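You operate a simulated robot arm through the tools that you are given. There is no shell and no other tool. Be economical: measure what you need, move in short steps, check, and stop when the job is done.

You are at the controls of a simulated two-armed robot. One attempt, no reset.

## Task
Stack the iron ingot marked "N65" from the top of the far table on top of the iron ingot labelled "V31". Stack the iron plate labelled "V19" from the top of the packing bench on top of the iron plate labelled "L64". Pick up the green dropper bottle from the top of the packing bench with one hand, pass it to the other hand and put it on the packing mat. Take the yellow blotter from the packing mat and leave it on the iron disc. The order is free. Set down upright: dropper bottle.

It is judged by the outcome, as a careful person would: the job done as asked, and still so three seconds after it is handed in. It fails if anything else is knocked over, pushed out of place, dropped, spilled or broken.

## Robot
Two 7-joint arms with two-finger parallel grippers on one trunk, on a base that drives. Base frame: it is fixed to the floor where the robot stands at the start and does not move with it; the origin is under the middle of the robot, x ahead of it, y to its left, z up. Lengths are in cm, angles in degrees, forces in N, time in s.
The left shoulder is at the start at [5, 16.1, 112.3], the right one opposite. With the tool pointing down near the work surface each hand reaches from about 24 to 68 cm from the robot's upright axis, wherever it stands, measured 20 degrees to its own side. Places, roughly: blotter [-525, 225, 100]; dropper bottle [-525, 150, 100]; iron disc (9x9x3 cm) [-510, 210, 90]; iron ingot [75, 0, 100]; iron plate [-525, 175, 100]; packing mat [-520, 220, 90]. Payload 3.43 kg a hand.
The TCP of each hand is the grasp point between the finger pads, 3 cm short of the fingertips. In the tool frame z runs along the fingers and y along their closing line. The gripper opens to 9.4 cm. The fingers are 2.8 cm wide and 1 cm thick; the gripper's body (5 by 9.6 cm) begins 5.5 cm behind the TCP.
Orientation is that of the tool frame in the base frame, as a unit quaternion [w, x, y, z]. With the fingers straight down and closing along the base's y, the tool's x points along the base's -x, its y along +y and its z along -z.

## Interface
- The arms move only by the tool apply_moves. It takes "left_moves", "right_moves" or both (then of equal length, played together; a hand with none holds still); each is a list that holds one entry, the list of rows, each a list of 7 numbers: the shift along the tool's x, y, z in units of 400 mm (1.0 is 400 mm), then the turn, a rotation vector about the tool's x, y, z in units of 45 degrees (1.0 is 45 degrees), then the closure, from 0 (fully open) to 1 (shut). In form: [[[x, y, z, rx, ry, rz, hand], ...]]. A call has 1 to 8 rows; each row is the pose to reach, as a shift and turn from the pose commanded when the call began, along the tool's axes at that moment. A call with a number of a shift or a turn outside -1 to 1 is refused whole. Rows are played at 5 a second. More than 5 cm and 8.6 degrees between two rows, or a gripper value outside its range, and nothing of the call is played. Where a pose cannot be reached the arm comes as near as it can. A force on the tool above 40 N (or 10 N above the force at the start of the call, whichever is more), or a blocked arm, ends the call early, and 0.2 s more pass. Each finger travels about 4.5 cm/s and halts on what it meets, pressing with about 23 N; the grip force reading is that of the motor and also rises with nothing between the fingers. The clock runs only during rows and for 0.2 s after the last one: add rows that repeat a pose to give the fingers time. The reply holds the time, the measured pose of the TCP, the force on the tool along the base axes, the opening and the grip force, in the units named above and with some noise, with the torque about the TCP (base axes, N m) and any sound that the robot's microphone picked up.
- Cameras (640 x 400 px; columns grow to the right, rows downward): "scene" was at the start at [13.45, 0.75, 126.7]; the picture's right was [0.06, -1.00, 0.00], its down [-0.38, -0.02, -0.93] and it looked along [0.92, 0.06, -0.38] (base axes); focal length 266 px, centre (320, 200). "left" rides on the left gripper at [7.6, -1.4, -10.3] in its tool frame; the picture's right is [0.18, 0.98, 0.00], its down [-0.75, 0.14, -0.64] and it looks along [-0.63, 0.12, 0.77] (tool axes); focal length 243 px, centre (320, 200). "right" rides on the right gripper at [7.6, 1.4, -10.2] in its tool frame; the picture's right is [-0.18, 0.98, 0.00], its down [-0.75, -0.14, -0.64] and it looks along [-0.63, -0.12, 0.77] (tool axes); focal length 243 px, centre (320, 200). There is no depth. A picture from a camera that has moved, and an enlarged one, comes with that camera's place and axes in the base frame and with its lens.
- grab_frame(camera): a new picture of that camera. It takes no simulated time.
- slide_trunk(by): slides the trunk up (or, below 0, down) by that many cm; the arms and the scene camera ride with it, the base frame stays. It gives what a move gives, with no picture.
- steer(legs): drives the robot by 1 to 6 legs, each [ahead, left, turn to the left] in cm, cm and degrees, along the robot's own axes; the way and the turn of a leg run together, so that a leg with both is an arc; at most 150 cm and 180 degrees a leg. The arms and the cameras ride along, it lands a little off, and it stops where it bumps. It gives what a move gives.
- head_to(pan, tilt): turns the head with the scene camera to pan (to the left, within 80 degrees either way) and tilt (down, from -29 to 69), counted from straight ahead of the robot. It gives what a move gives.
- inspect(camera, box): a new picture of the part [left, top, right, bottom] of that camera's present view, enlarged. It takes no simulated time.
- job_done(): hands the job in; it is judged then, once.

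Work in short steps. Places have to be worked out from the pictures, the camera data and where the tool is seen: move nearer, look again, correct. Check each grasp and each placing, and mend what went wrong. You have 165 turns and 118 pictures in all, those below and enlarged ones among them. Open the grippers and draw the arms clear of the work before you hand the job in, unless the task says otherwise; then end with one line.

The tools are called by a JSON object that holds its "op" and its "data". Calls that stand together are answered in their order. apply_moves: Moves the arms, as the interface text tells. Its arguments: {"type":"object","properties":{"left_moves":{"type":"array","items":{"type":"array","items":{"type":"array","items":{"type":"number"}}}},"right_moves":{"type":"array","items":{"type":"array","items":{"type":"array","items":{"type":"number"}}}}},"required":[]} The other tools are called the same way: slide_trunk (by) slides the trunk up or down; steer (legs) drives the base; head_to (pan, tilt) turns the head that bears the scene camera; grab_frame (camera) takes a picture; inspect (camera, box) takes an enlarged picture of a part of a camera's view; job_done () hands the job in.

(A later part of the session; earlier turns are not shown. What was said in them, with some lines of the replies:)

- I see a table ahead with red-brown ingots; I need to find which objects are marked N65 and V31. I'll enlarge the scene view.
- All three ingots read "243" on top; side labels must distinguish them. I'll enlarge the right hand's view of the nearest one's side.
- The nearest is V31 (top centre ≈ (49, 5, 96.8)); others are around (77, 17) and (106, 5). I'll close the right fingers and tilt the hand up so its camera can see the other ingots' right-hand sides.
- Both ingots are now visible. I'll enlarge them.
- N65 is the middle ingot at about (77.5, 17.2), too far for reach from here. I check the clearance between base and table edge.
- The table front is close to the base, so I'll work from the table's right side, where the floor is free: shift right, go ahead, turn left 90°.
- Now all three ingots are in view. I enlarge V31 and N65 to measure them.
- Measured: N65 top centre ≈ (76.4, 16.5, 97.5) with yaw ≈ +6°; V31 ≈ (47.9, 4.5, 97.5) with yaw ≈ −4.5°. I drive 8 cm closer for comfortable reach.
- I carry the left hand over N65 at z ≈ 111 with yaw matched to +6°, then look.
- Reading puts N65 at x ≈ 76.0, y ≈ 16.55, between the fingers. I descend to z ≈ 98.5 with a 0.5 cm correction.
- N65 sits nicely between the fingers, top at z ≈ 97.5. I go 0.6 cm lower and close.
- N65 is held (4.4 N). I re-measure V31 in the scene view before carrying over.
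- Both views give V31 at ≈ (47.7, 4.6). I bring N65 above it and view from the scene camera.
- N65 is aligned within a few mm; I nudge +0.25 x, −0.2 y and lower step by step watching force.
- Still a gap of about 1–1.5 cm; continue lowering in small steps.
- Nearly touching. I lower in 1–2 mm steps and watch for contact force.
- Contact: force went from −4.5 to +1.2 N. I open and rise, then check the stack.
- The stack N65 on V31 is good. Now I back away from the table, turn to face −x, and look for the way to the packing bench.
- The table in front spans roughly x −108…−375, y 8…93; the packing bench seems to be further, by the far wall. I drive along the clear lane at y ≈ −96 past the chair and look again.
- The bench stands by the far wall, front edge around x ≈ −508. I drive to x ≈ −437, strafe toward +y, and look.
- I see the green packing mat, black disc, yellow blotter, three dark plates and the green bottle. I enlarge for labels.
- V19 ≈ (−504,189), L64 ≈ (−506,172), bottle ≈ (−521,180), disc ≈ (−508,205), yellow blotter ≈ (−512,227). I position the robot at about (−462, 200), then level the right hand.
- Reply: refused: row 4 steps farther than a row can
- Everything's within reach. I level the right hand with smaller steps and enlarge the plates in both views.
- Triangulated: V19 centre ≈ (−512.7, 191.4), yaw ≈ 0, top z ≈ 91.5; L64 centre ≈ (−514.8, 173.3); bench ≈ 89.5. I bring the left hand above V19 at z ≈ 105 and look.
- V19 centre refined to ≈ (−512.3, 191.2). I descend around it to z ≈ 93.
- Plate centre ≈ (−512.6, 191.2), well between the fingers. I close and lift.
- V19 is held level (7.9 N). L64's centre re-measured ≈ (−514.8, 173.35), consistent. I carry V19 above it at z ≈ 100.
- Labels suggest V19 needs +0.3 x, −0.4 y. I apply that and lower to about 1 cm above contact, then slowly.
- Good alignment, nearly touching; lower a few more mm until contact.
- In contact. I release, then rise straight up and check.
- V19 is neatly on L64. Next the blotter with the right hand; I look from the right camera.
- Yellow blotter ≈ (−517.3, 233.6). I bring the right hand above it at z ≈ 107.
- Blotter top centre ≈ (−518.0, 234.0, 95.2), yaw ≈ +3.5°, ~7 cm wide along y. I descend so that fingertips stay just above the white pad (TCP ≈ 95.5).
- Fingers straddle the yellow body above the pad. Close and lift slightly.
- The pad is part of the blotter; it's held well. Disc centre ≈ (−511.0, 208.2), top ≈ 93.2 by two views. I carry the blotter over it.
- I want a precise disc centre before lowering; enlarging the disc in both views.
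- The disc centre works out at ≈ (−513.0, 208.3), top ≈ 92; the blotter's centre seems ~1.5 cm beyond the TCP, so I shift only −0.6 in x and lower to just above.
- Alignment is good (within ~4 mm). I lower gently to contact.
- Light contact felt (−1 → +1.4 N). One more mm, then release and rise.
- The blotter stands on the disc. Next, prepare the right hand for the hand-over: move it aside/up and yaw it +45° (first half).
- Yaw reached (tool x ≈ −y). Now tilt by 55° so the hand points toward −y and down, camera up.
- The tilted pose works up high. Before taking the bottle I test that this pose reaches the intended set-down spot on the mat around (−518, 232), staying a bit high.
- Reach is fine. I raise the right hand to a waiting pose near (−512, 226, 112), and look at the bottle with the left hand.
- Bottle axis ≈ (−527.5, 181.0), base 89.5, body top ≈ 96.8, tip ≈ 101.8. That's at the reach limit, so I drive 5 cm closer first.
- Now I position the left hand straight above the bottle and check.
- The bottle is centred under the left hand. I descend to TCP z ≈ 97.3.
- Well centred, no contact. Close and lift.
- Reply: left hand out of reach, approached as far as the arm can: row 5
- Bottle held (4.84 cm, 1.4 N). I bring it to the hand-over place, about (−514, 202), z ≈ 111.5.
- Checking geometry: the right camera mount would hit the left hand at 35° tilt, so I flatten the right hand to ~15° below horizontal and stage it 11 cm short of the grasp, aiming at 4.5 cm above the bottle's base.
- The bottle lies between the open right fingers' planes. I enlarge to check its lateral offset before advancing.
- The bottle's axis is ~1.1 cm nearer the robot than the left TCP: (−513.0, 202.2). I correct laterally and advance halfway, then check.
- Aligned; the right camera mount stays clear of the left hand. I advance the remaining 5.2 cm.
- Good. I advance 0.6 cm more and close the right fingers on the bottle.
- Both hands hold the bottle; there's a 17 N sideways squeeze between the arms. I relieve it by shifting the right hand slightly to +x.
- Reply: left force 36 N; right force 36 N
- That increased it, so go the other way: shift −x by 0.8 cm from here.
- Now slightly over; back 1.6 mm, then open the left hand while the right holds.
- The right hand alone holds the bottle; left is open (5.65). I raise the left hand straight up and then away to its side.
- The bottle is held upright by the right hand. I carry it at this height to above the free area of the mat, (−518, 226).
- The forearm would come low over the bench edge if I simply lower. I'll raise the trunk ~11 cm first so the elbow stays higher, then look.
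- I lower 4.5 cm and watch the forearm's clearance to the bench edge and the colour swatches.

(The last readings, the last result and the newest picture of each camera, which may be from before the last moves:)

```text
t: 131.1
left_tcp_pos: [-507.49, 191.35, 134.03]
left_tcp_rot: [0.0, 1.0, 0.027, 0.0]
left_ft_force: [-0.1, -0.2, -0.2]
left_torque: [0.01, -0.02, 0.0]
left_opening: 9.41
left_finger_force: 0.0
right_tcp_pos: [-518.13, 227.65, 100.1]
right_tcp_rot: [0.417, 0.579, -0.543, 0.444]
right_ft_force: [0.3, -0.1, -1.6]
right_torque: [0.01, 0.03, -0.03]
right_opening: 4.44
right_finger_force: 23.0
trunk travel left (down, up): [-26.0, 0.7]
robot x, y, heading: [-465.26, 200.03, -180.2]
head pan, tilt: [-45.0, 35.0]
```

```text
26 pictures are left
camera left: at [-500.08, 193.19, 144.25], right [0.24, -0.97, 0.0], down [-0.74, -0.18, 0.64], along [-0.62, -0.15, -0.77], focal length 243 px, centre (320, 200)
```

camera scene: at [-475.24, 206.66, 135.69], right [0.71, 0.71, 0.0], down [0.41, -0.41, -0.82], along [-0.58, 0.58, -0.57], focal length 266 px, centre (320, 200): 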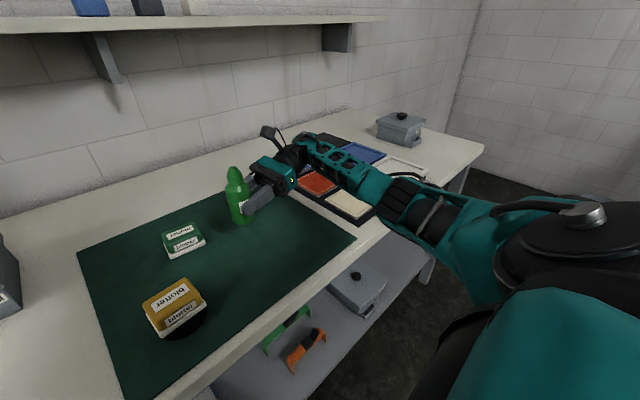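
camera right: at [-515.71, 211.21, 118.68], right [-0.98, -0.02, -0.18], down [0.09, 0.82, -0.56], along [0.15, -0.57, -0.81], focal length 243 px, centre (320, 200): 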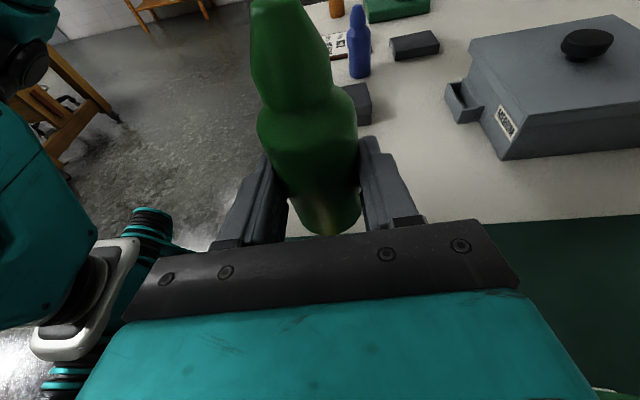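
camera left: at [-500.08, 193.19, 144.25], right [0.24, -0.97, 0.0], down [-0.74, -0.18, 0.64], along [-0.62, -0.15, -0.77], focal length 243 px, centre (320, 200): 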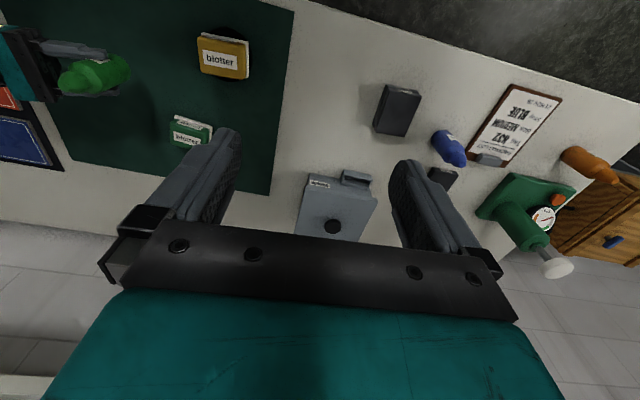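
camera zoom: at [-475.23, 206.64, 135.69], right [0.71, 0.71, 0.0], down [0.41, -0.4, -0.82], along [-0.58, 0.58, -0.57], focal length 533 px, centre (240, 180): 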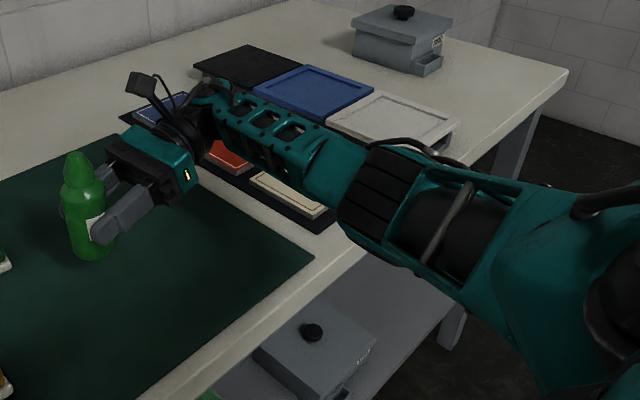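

Estimates put the forearm axis around z ≈ 105 now, so another 5 cm should clear. I lower 3.6 cm more and look again.

{"op": "apply_moves", "data": {"right_moves": [[[-0.043, 0, 0.012, 0, 0, 0, 1], [-0.087, 0, 0.023, 0, 0, 0, 1]]]}}

{"op": "inspect", "data": {"camera": "scene", "box": [200, 110, 520, 310]}}

{"op": "inspect", "data": {"camera": "left", "box": [0, 0, 200, 170]}}

```text
t: 131.7
left_tcp_pos: [-507.51, 191.39, 134.01]
left_tcp_rot: [-0.001, 1.0, 0.027, 0.0]
left_ft_force: [0.3, -0.2, -0.3]
left_torque: [0.01, 0.01, -0.01]
left_opening: 9.43
left_finger_force: 0.1
right_tcp_pos: [-518.19, 227.67, 96.62]
right_tcp_rot: [0.415, 0.58, -0.543, 0.443]
right_ft_force: [0.2, -0.1, -0.8]
right_torque: [0.02, -0.02, 0.01]
right_opening: 4.48
right_finger_force: 22.9
trunk travel left (down, up): [-26.0, 0.7]
robot x, y, heading: [-465.13, 200.02, -180.0]
head pan, tilt: [-45.0, 35.0]
```

```text
2.00 times, centred on (360, 210) of scene
camera zoom: at [-475.23, 206.64, 135.69], right [0.71, 0.71, 0.0], down [0.41, -0.4, -0.82], along [-0.58, 0.58, -0.57], focal length 533 px, centre (240, 180)
```

zoom: 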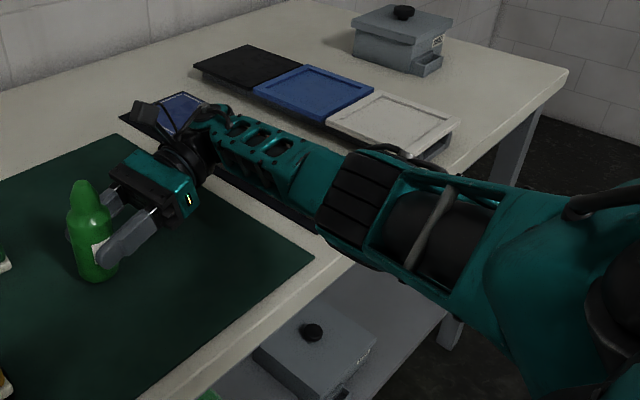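

```text
2.35 times, centred on (100, 85) of left
camera zoom: at [-500.08, 193.19, 144.25], right [0.24, -0.97, 0.0], down [-0.74, -0.18, 0.64], along [-0.62, -0.15, -0.77], focal length 571 px, centre (838, 471)
```

zoom: 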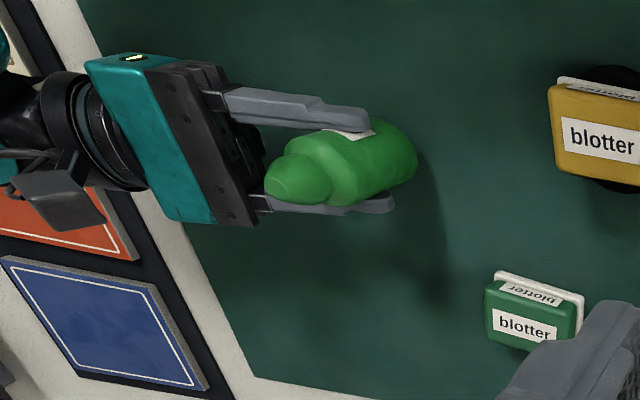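

The elbow swings inward rather than dropping, so clearance stays OK. I lower in small steps until the bottle touches.

{"op": "apply_moves", "data": {"right_moves": [[[-0.02, 0, 0.005, 0, 0, 0, 1], [-0.036, 0, 0.01, 0, 0, 0, 1], [-0.041, 0, 0.011, 0, 0, 0, 1]]]}}

{"op": "inspect", "data": {"camera": "scene", "box": [200, 150, 360, 260]}}

```text
t: 132.5
left_tcp_pos: [-507.51, 191.29, 133.86]
left_tcp_rot: [0.0, 1.0, 0.027, 0.0]
left_ft_force: [0.3, -0.1, 0.0]
left_torque: [0.0, -0.03, 0.0]
left_opening: 9.41
left_finger_force: 0.1
right_tcp_pos: [-518.1, 227.54, 94.82]
right_tcp_rot: [0.417, 0.578, -0.543, 0.444]
right_ft_force: [0.5, 0.1, -0.3]
right_torque: [0.02, -0.04, 0.03]
right_opening: 4.47
right_finger_force: 22.7
trunk travel left (down, up): [-26.0, 0.7]
robot x, y, heading: [-465.23, 200.24, -180.0]
head pan, tilt: [-45.0, 35.0]
```

```text
3.64 times, centred on (280, 205) of scene
camera zoom: at [-475.22, 206.65, 135.69], right [0.71, 0.71, 0.0], down [0.41, -0.41, -0.82], along [-0.58, 0.58, -0.57], focal length 969 px, centre (466, 182)
```

zoom: 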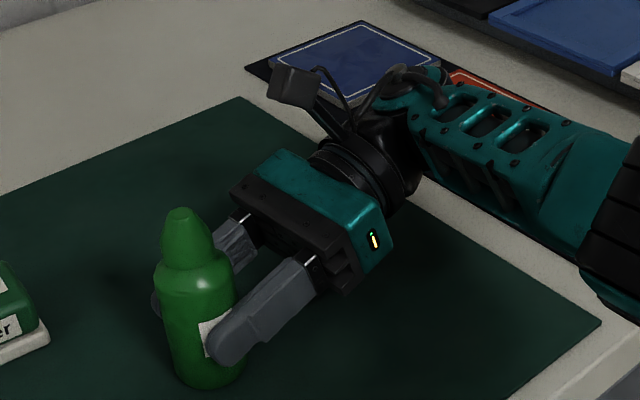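

Bottle looks near-vertical, a few mm above the mat. Continue.

{"op": "apply_moves", "data": {"right_moves": [[[-0.005, 0, 0.0013, 0, 0, 0, 1], [-0.01, 0, 0.0026, 0, 0, 0, 1], [-0.014, 0, 0.0037, 0, 0, 0, 1]]]}}

```text
t: 133.3
left_tcp_pos: [-507.39, 191.32, 134.13]
left_tcp_rot: [-0.001, 1.0, 0.027, 0.0]
left_ft_force: [0.1, 0.4, -0.3]
left_torque: [0.0, -0.01, 0.01]
left_opening: 9.39
left_finger_force: 0.1
right_tcp_pos: [-518.07, 227.6, 94.81]
right_tcp_rot: [0.419, 0.58, -0.54, 0.442]
right_ft_force: [-0.7, 4.0, 22.9]
right_torque: [-0.18, -0.21, 0.06]
right_opening: 4.47
right_finger_force: 22.9
trunk travel left (down, up): [-26.0, 0.7]
robot x, y, heading: [-465.23, 200.25, -179.8]
head pan, tilt: [-45.0, 35.0]
```

Contact at 23 N. I back off the push by ~0.45 cm, then open slowly.

{"op": "apply_moves", "data": {"right_moves": [[[0.006, 0, -0.0016, 0, 0, 0, 1], [0.0105, 0, -0.0028, 0, 0, 0, 1], [0.0105, 0, -0.0028, 0, 0, 0, 1]]]}}

```text
t: 134.1
left_tcp_pos: [-507.47, 191.3, 134.03]
left_tcp_rot: [0.0, 1.0, 0.027, -0.002]
left_ft_force: [0.3, -0.3, 0.0]
left_torque: [-0.03, -0.01, 0.03]
left_opening: 9.4
left_finger_force: 0.1
right_tcp_pos: [-518.08, 227.46, 94.75]
right_tcp_rot: [0.417, 0.579, -0.543, 0.443]
right_ft_force: [-5.1, 3.9, 12.0]
right_torque: [-0.24, 0.22, -0.16]
right_opening: 4.46
right_finger_force: 23.4
trunk travel left (down, up): [-26.0, 0.7]
robot x, y, heading: [-465.2, 200.16, -179.8]
head pan, tilt: [-45.0, 35.0]
```

{"op": "apply_moves", "data": {"right_moves": [[[0.003, 0, -0.0008, 0, 0, 0, 1], [0.005, 0, -0.0013, 0, 0, 0, 1], [0.005, 0, -0.0013, 0, 0, 0, 1]]]}}

{"op": "inspect", "data": {"camera": "scene", "box": [200, 150, 360, 260]}}

```text
t: 134.9
left_tcp_pos: [-507.52, 191.43, 134.02]
left_tcp_rot: [-0.001, 1.0, 0.027, 0.0]
left_ft_force: [0.1, -0.5, 0.7]
left_torque: [0.02, 0.02, 0.0]
left_opening: 9.39
left_finger_force: 0.1
right_tcp_pos: [-517.98, 227.45, 94.86]
right_tcp_rot: [0.414, 0.58, -0.543, 0.445]
right_ft_force: [-1.1, 0.2, 0.2]
right_torque: [-0.03, 0.04, 0.0]
right_opening: 4.47
right_finger_force: 22.9
trunk travel left (down, up): [-26.0, 0.7]
robot x, y, heading: [-465.25, 200.54, -179.8]
head pan, tilt: [-45.0, 35.0]
```

```text
3.64 times, centred on (280, 205) of scene
camera zoom: at [-475.21, 206.62, 135.68], right [0.71, 0.71, 0.0], down [0.41, -0.4, -0.82], along [-0.58, 0.58, -0.57], focal length 969 px, centre (466, 182)
```

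zoom: 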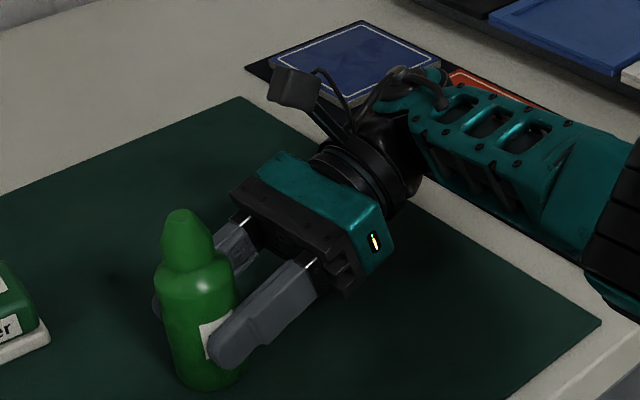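

Force is nearly zero with the bottle resting. I open the right hand slowly in place.

{"op": "apply_moves", "data": {"right_moves": [[[0, 0, 0, 0, 0, 0, 0.52], [0, 0, 0, 0, 0, 0, 0.48], [0, 0, 0, 0, 0, 0, 0.44], [0, 0, 0, 0, 0, 0, 0.38], [0, 0, 0, 0, 0, 0, 0.25], [0, 0, 0, 0, 0, 0, 0.1], [0, 0, 0, 0, 0, 0, 0], [0, 0, 0, 0, 0, 0, 0]]]}}

{"op": "inspect", "data": {"camera": "scene", "box": [200, 150, 360, 260]}}

{"op": "grab_frame", "data": {"camera": "right"}}

```text
t: 136.7
left_tcp_pos: [-507.53, 191.4, 133.98]
left_tcp_rot: [0.0, 1.0, 0.027, 0.0]
left_ft_force: [-1.1, -0.4, -0.5]
left_torque: [-0.01, -0.02, -0.03]
left_opening: 9.38
left_finger_force: 0.0
right_tcp_pos: [-518.11, 227.5, 94.94]
right_tcp_rot: [0.416, 0.579, -0.543, 0.444]
right_ft_force: [0.4, -0.1, 0.2]
right_torque: [-0.03, -0.02, 0.0]
right_opening: 9.4
right_finger_force: 0.0
trunk travel left (down, up): [-26.0, 0.7]
robot x, y, heading: [-465.49, 200.47, -180.2]
head pan, tilt: [-45.0, 35.0]
```

```text
3.64 times, centred on (280, 205) of scene
camera zoom: at [-475.21, 206.64, 135.69], right [0.71, 0.71, 0.0], down [0.41, -0.4, -0.82], along [-0.58, 0.58, -0.57], focal length 969 px, centre (466, 182)
```

zoom: 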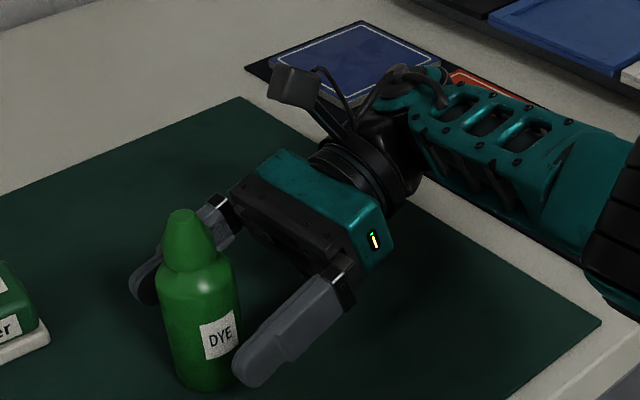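

```text
20 pictures are left
camera right: at [-519.95, 235.24, 105.01], right [-0.98, -0.02, -0.18], down [0.09, 0.82, -0.56], along [0.15, -0.57, -0.81], focal length 243 px, centre (320, 200)
```

right: 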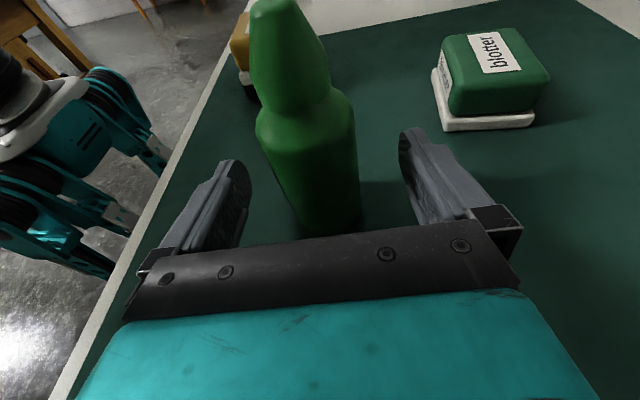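

The bottle stands upright on the mat. I retract the right hand straight back along its fingers, then upward.

{"op": "apply_moves", "data": {"right_moves": [[[0, 0, -0.06, 0, 0, 0, 0], [0, 0, -0.12, 0, 0, 0, 0], [0.01, 0, -0.2, 0, 0, 0, 0], [0.06, 0, -0.27, 0, 0, 0, 0], [0.15, 0, -0.31, 0, 0, 0, 0], [0.26, 0, -0.33, 0, 0, 0, 0], [0.37, 0, -0.34, 0, 0, 0, 0]]]}}

{"op": "head_to", "data": {"pan": 0, "tilt": 45}}

{"op": "grab_frame", "data": {"camera": "scene"}}

```text
t: 138.3
left_tcp_pos: [-507.58, 191.08, 133.97]
left_tcp_rot: [-0.002, 1.0, 0.027, 0.0]
left_ft_force: [0.2, -0.2, -0.9]
left_torque: [0.04, 0.01, -0.03]
left_opening: 9.39
left_finger_force: 0.0
right_tcp_pos: [-518.71, 236.67, 113.18]
right_tcp_rot: [0.421, 0.578, -0.541, 0.442]
right_ft_force: [0.2, -0.1, -3.3]
right_torque: [-0.24, 0.0, -0.05]
right_opening: 9.42
right_finger_force: 0.0
right hand out of reach, approached as far as the arm can: row 2, 3, 4, 5, 6
trunk travel left (down, up): [-26.0, 0.7]
robot x, y, heading: [-465.35, 200.36, -180.0]
head pan, tilt: [-45.0, 35.0]
```

```text
t: 139.4
left_tcp_pos: [-507.49, 191.35, 133.95]
left_tcp_rot: [0.0, 1.0, 0.027, 0.0]
left_ft_force: [0.0, 0.1, 0.2]
left_torque: [0.02, 0.0, -0.02]
left_opening: 9.4
left_finger_force: 0.1
right_tcp_pos: [-518.93, 236.92, 113.33]
right_tcp_rot: [0.426, 0.578, -0.537, 0.443]
right_ft_force: [0.0, -0.6, 0.0]
right_torque: [-0.01, 0.02, 0.0]
right_opening: 9.41
right_finger_force: 0.1
trunk travel left (down, up): [-26.0, 0.7]
robot x, y, heading: [-465.13, 200.27, -179.9]
head pan, tilt: [0.0, 45.0]
```

```text
19 pictures are left
camera scene: at [-477.1, 200.42, 134.21], right [0.0, 1.0, 0.0], down [0.71, 0.0, -0.71], along [-0.71, 0.0, -0.71], focal length 266 px, centre (320, 200)
```

scene: 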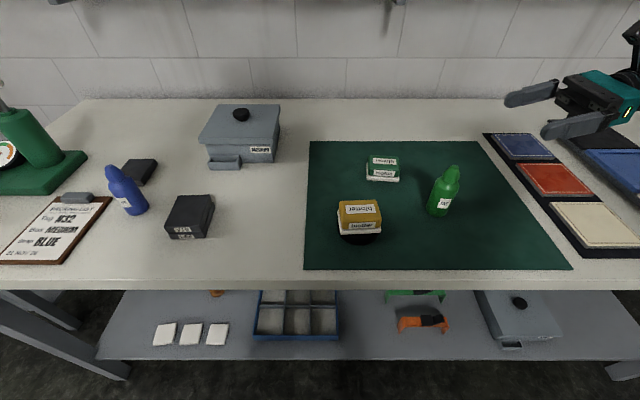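

All items look right. I back the robot away so both arms are clear, then do a last close check.

{"op": "steer", "data": {"legs": [[-30, 0, 0]]}}

{"op": "grab_frame", "data": {"camera": "scene"}}

{"op": "inspect", "data": {"camera": "scene", "box": [150, 80, 500, 220]}}

```text
t: 141.4
left_tcp_pos: [-477.92, 191.6, 134.05]
left_tcp_rot: [0.0, 1.0, 0.023, -0.001]
left_ft_force: [-0.1, -1.0, 1.0]
left_torque: [0.02, 0.02, 0.0]
left_opening: 9.4
left_finger_force: 0.0
right_tcp_pos: [-488.91, 237.13, 112.94]
right_tcp_rot: [0.418, 0.577, -0.545, 0.441]
right_ft_force: [0.2, 0.9, 0.6]
right_torque: [0.01, 0.0, -0.06]
right_opening: 9.39
right_finger_force: 0.0
trunk travel left (down, up): [-26.0, 0.7]
robot x, y, heading: [-435.66, 200.59, 179.7]
head pan, tilt: [0.0, 45.0]
```

```text
18 pictures are left
camera scene: at [-447.43, 200.44, 134.21], right [0.0, 1.0, 0.0], down [0.71, 0.0, -0.71], along [-0.71, 0.0, -0.71], focal length 266 px, centre (320, 200)
```

scene: 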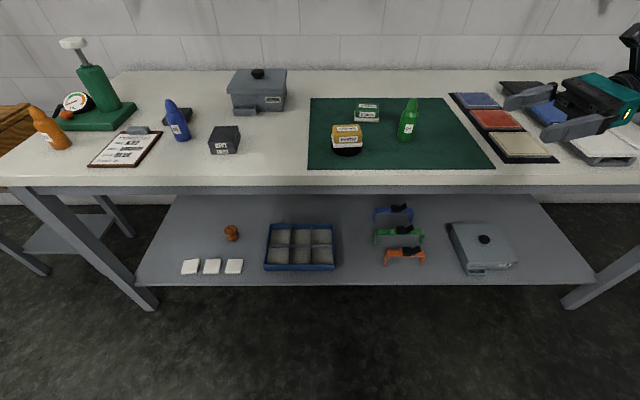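

```text
1.83 times, centred on (325, 150) of scene
camera zoom: at [-447.43, 200.44, 134.21], right [0.0, 1.0, 0.0], down [0.71, 0.0, -0.71], along [-0.71, 0.0, -0.71], focal length 487 px, centre (311, 291)
```

zoom: 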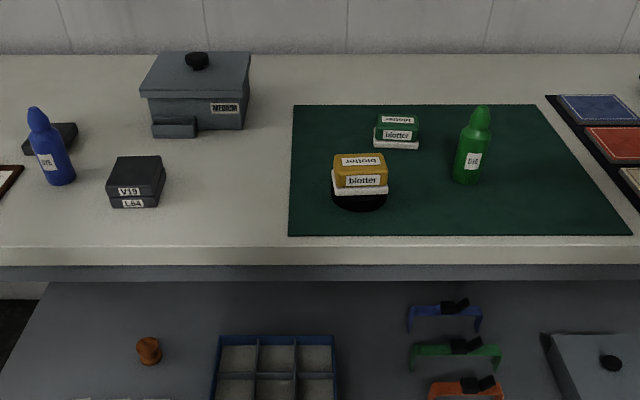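

The last pictures show everything in place: V19 on L64, the yellow blotter on the disc, and the green bottle upright on the mat. N65 was on V31 when I left the far table. Both hands are open and clear, so I hand the job in.

{"op": "job_done", "data": {}}

```text
The job is handed in.
```

All four tasks are done and handed in: N65 is on V31, V19 is on L64, the green bottle was passed from left to right hand and stands upright on the packing mat, and the yellow blotter is on the iron disc.
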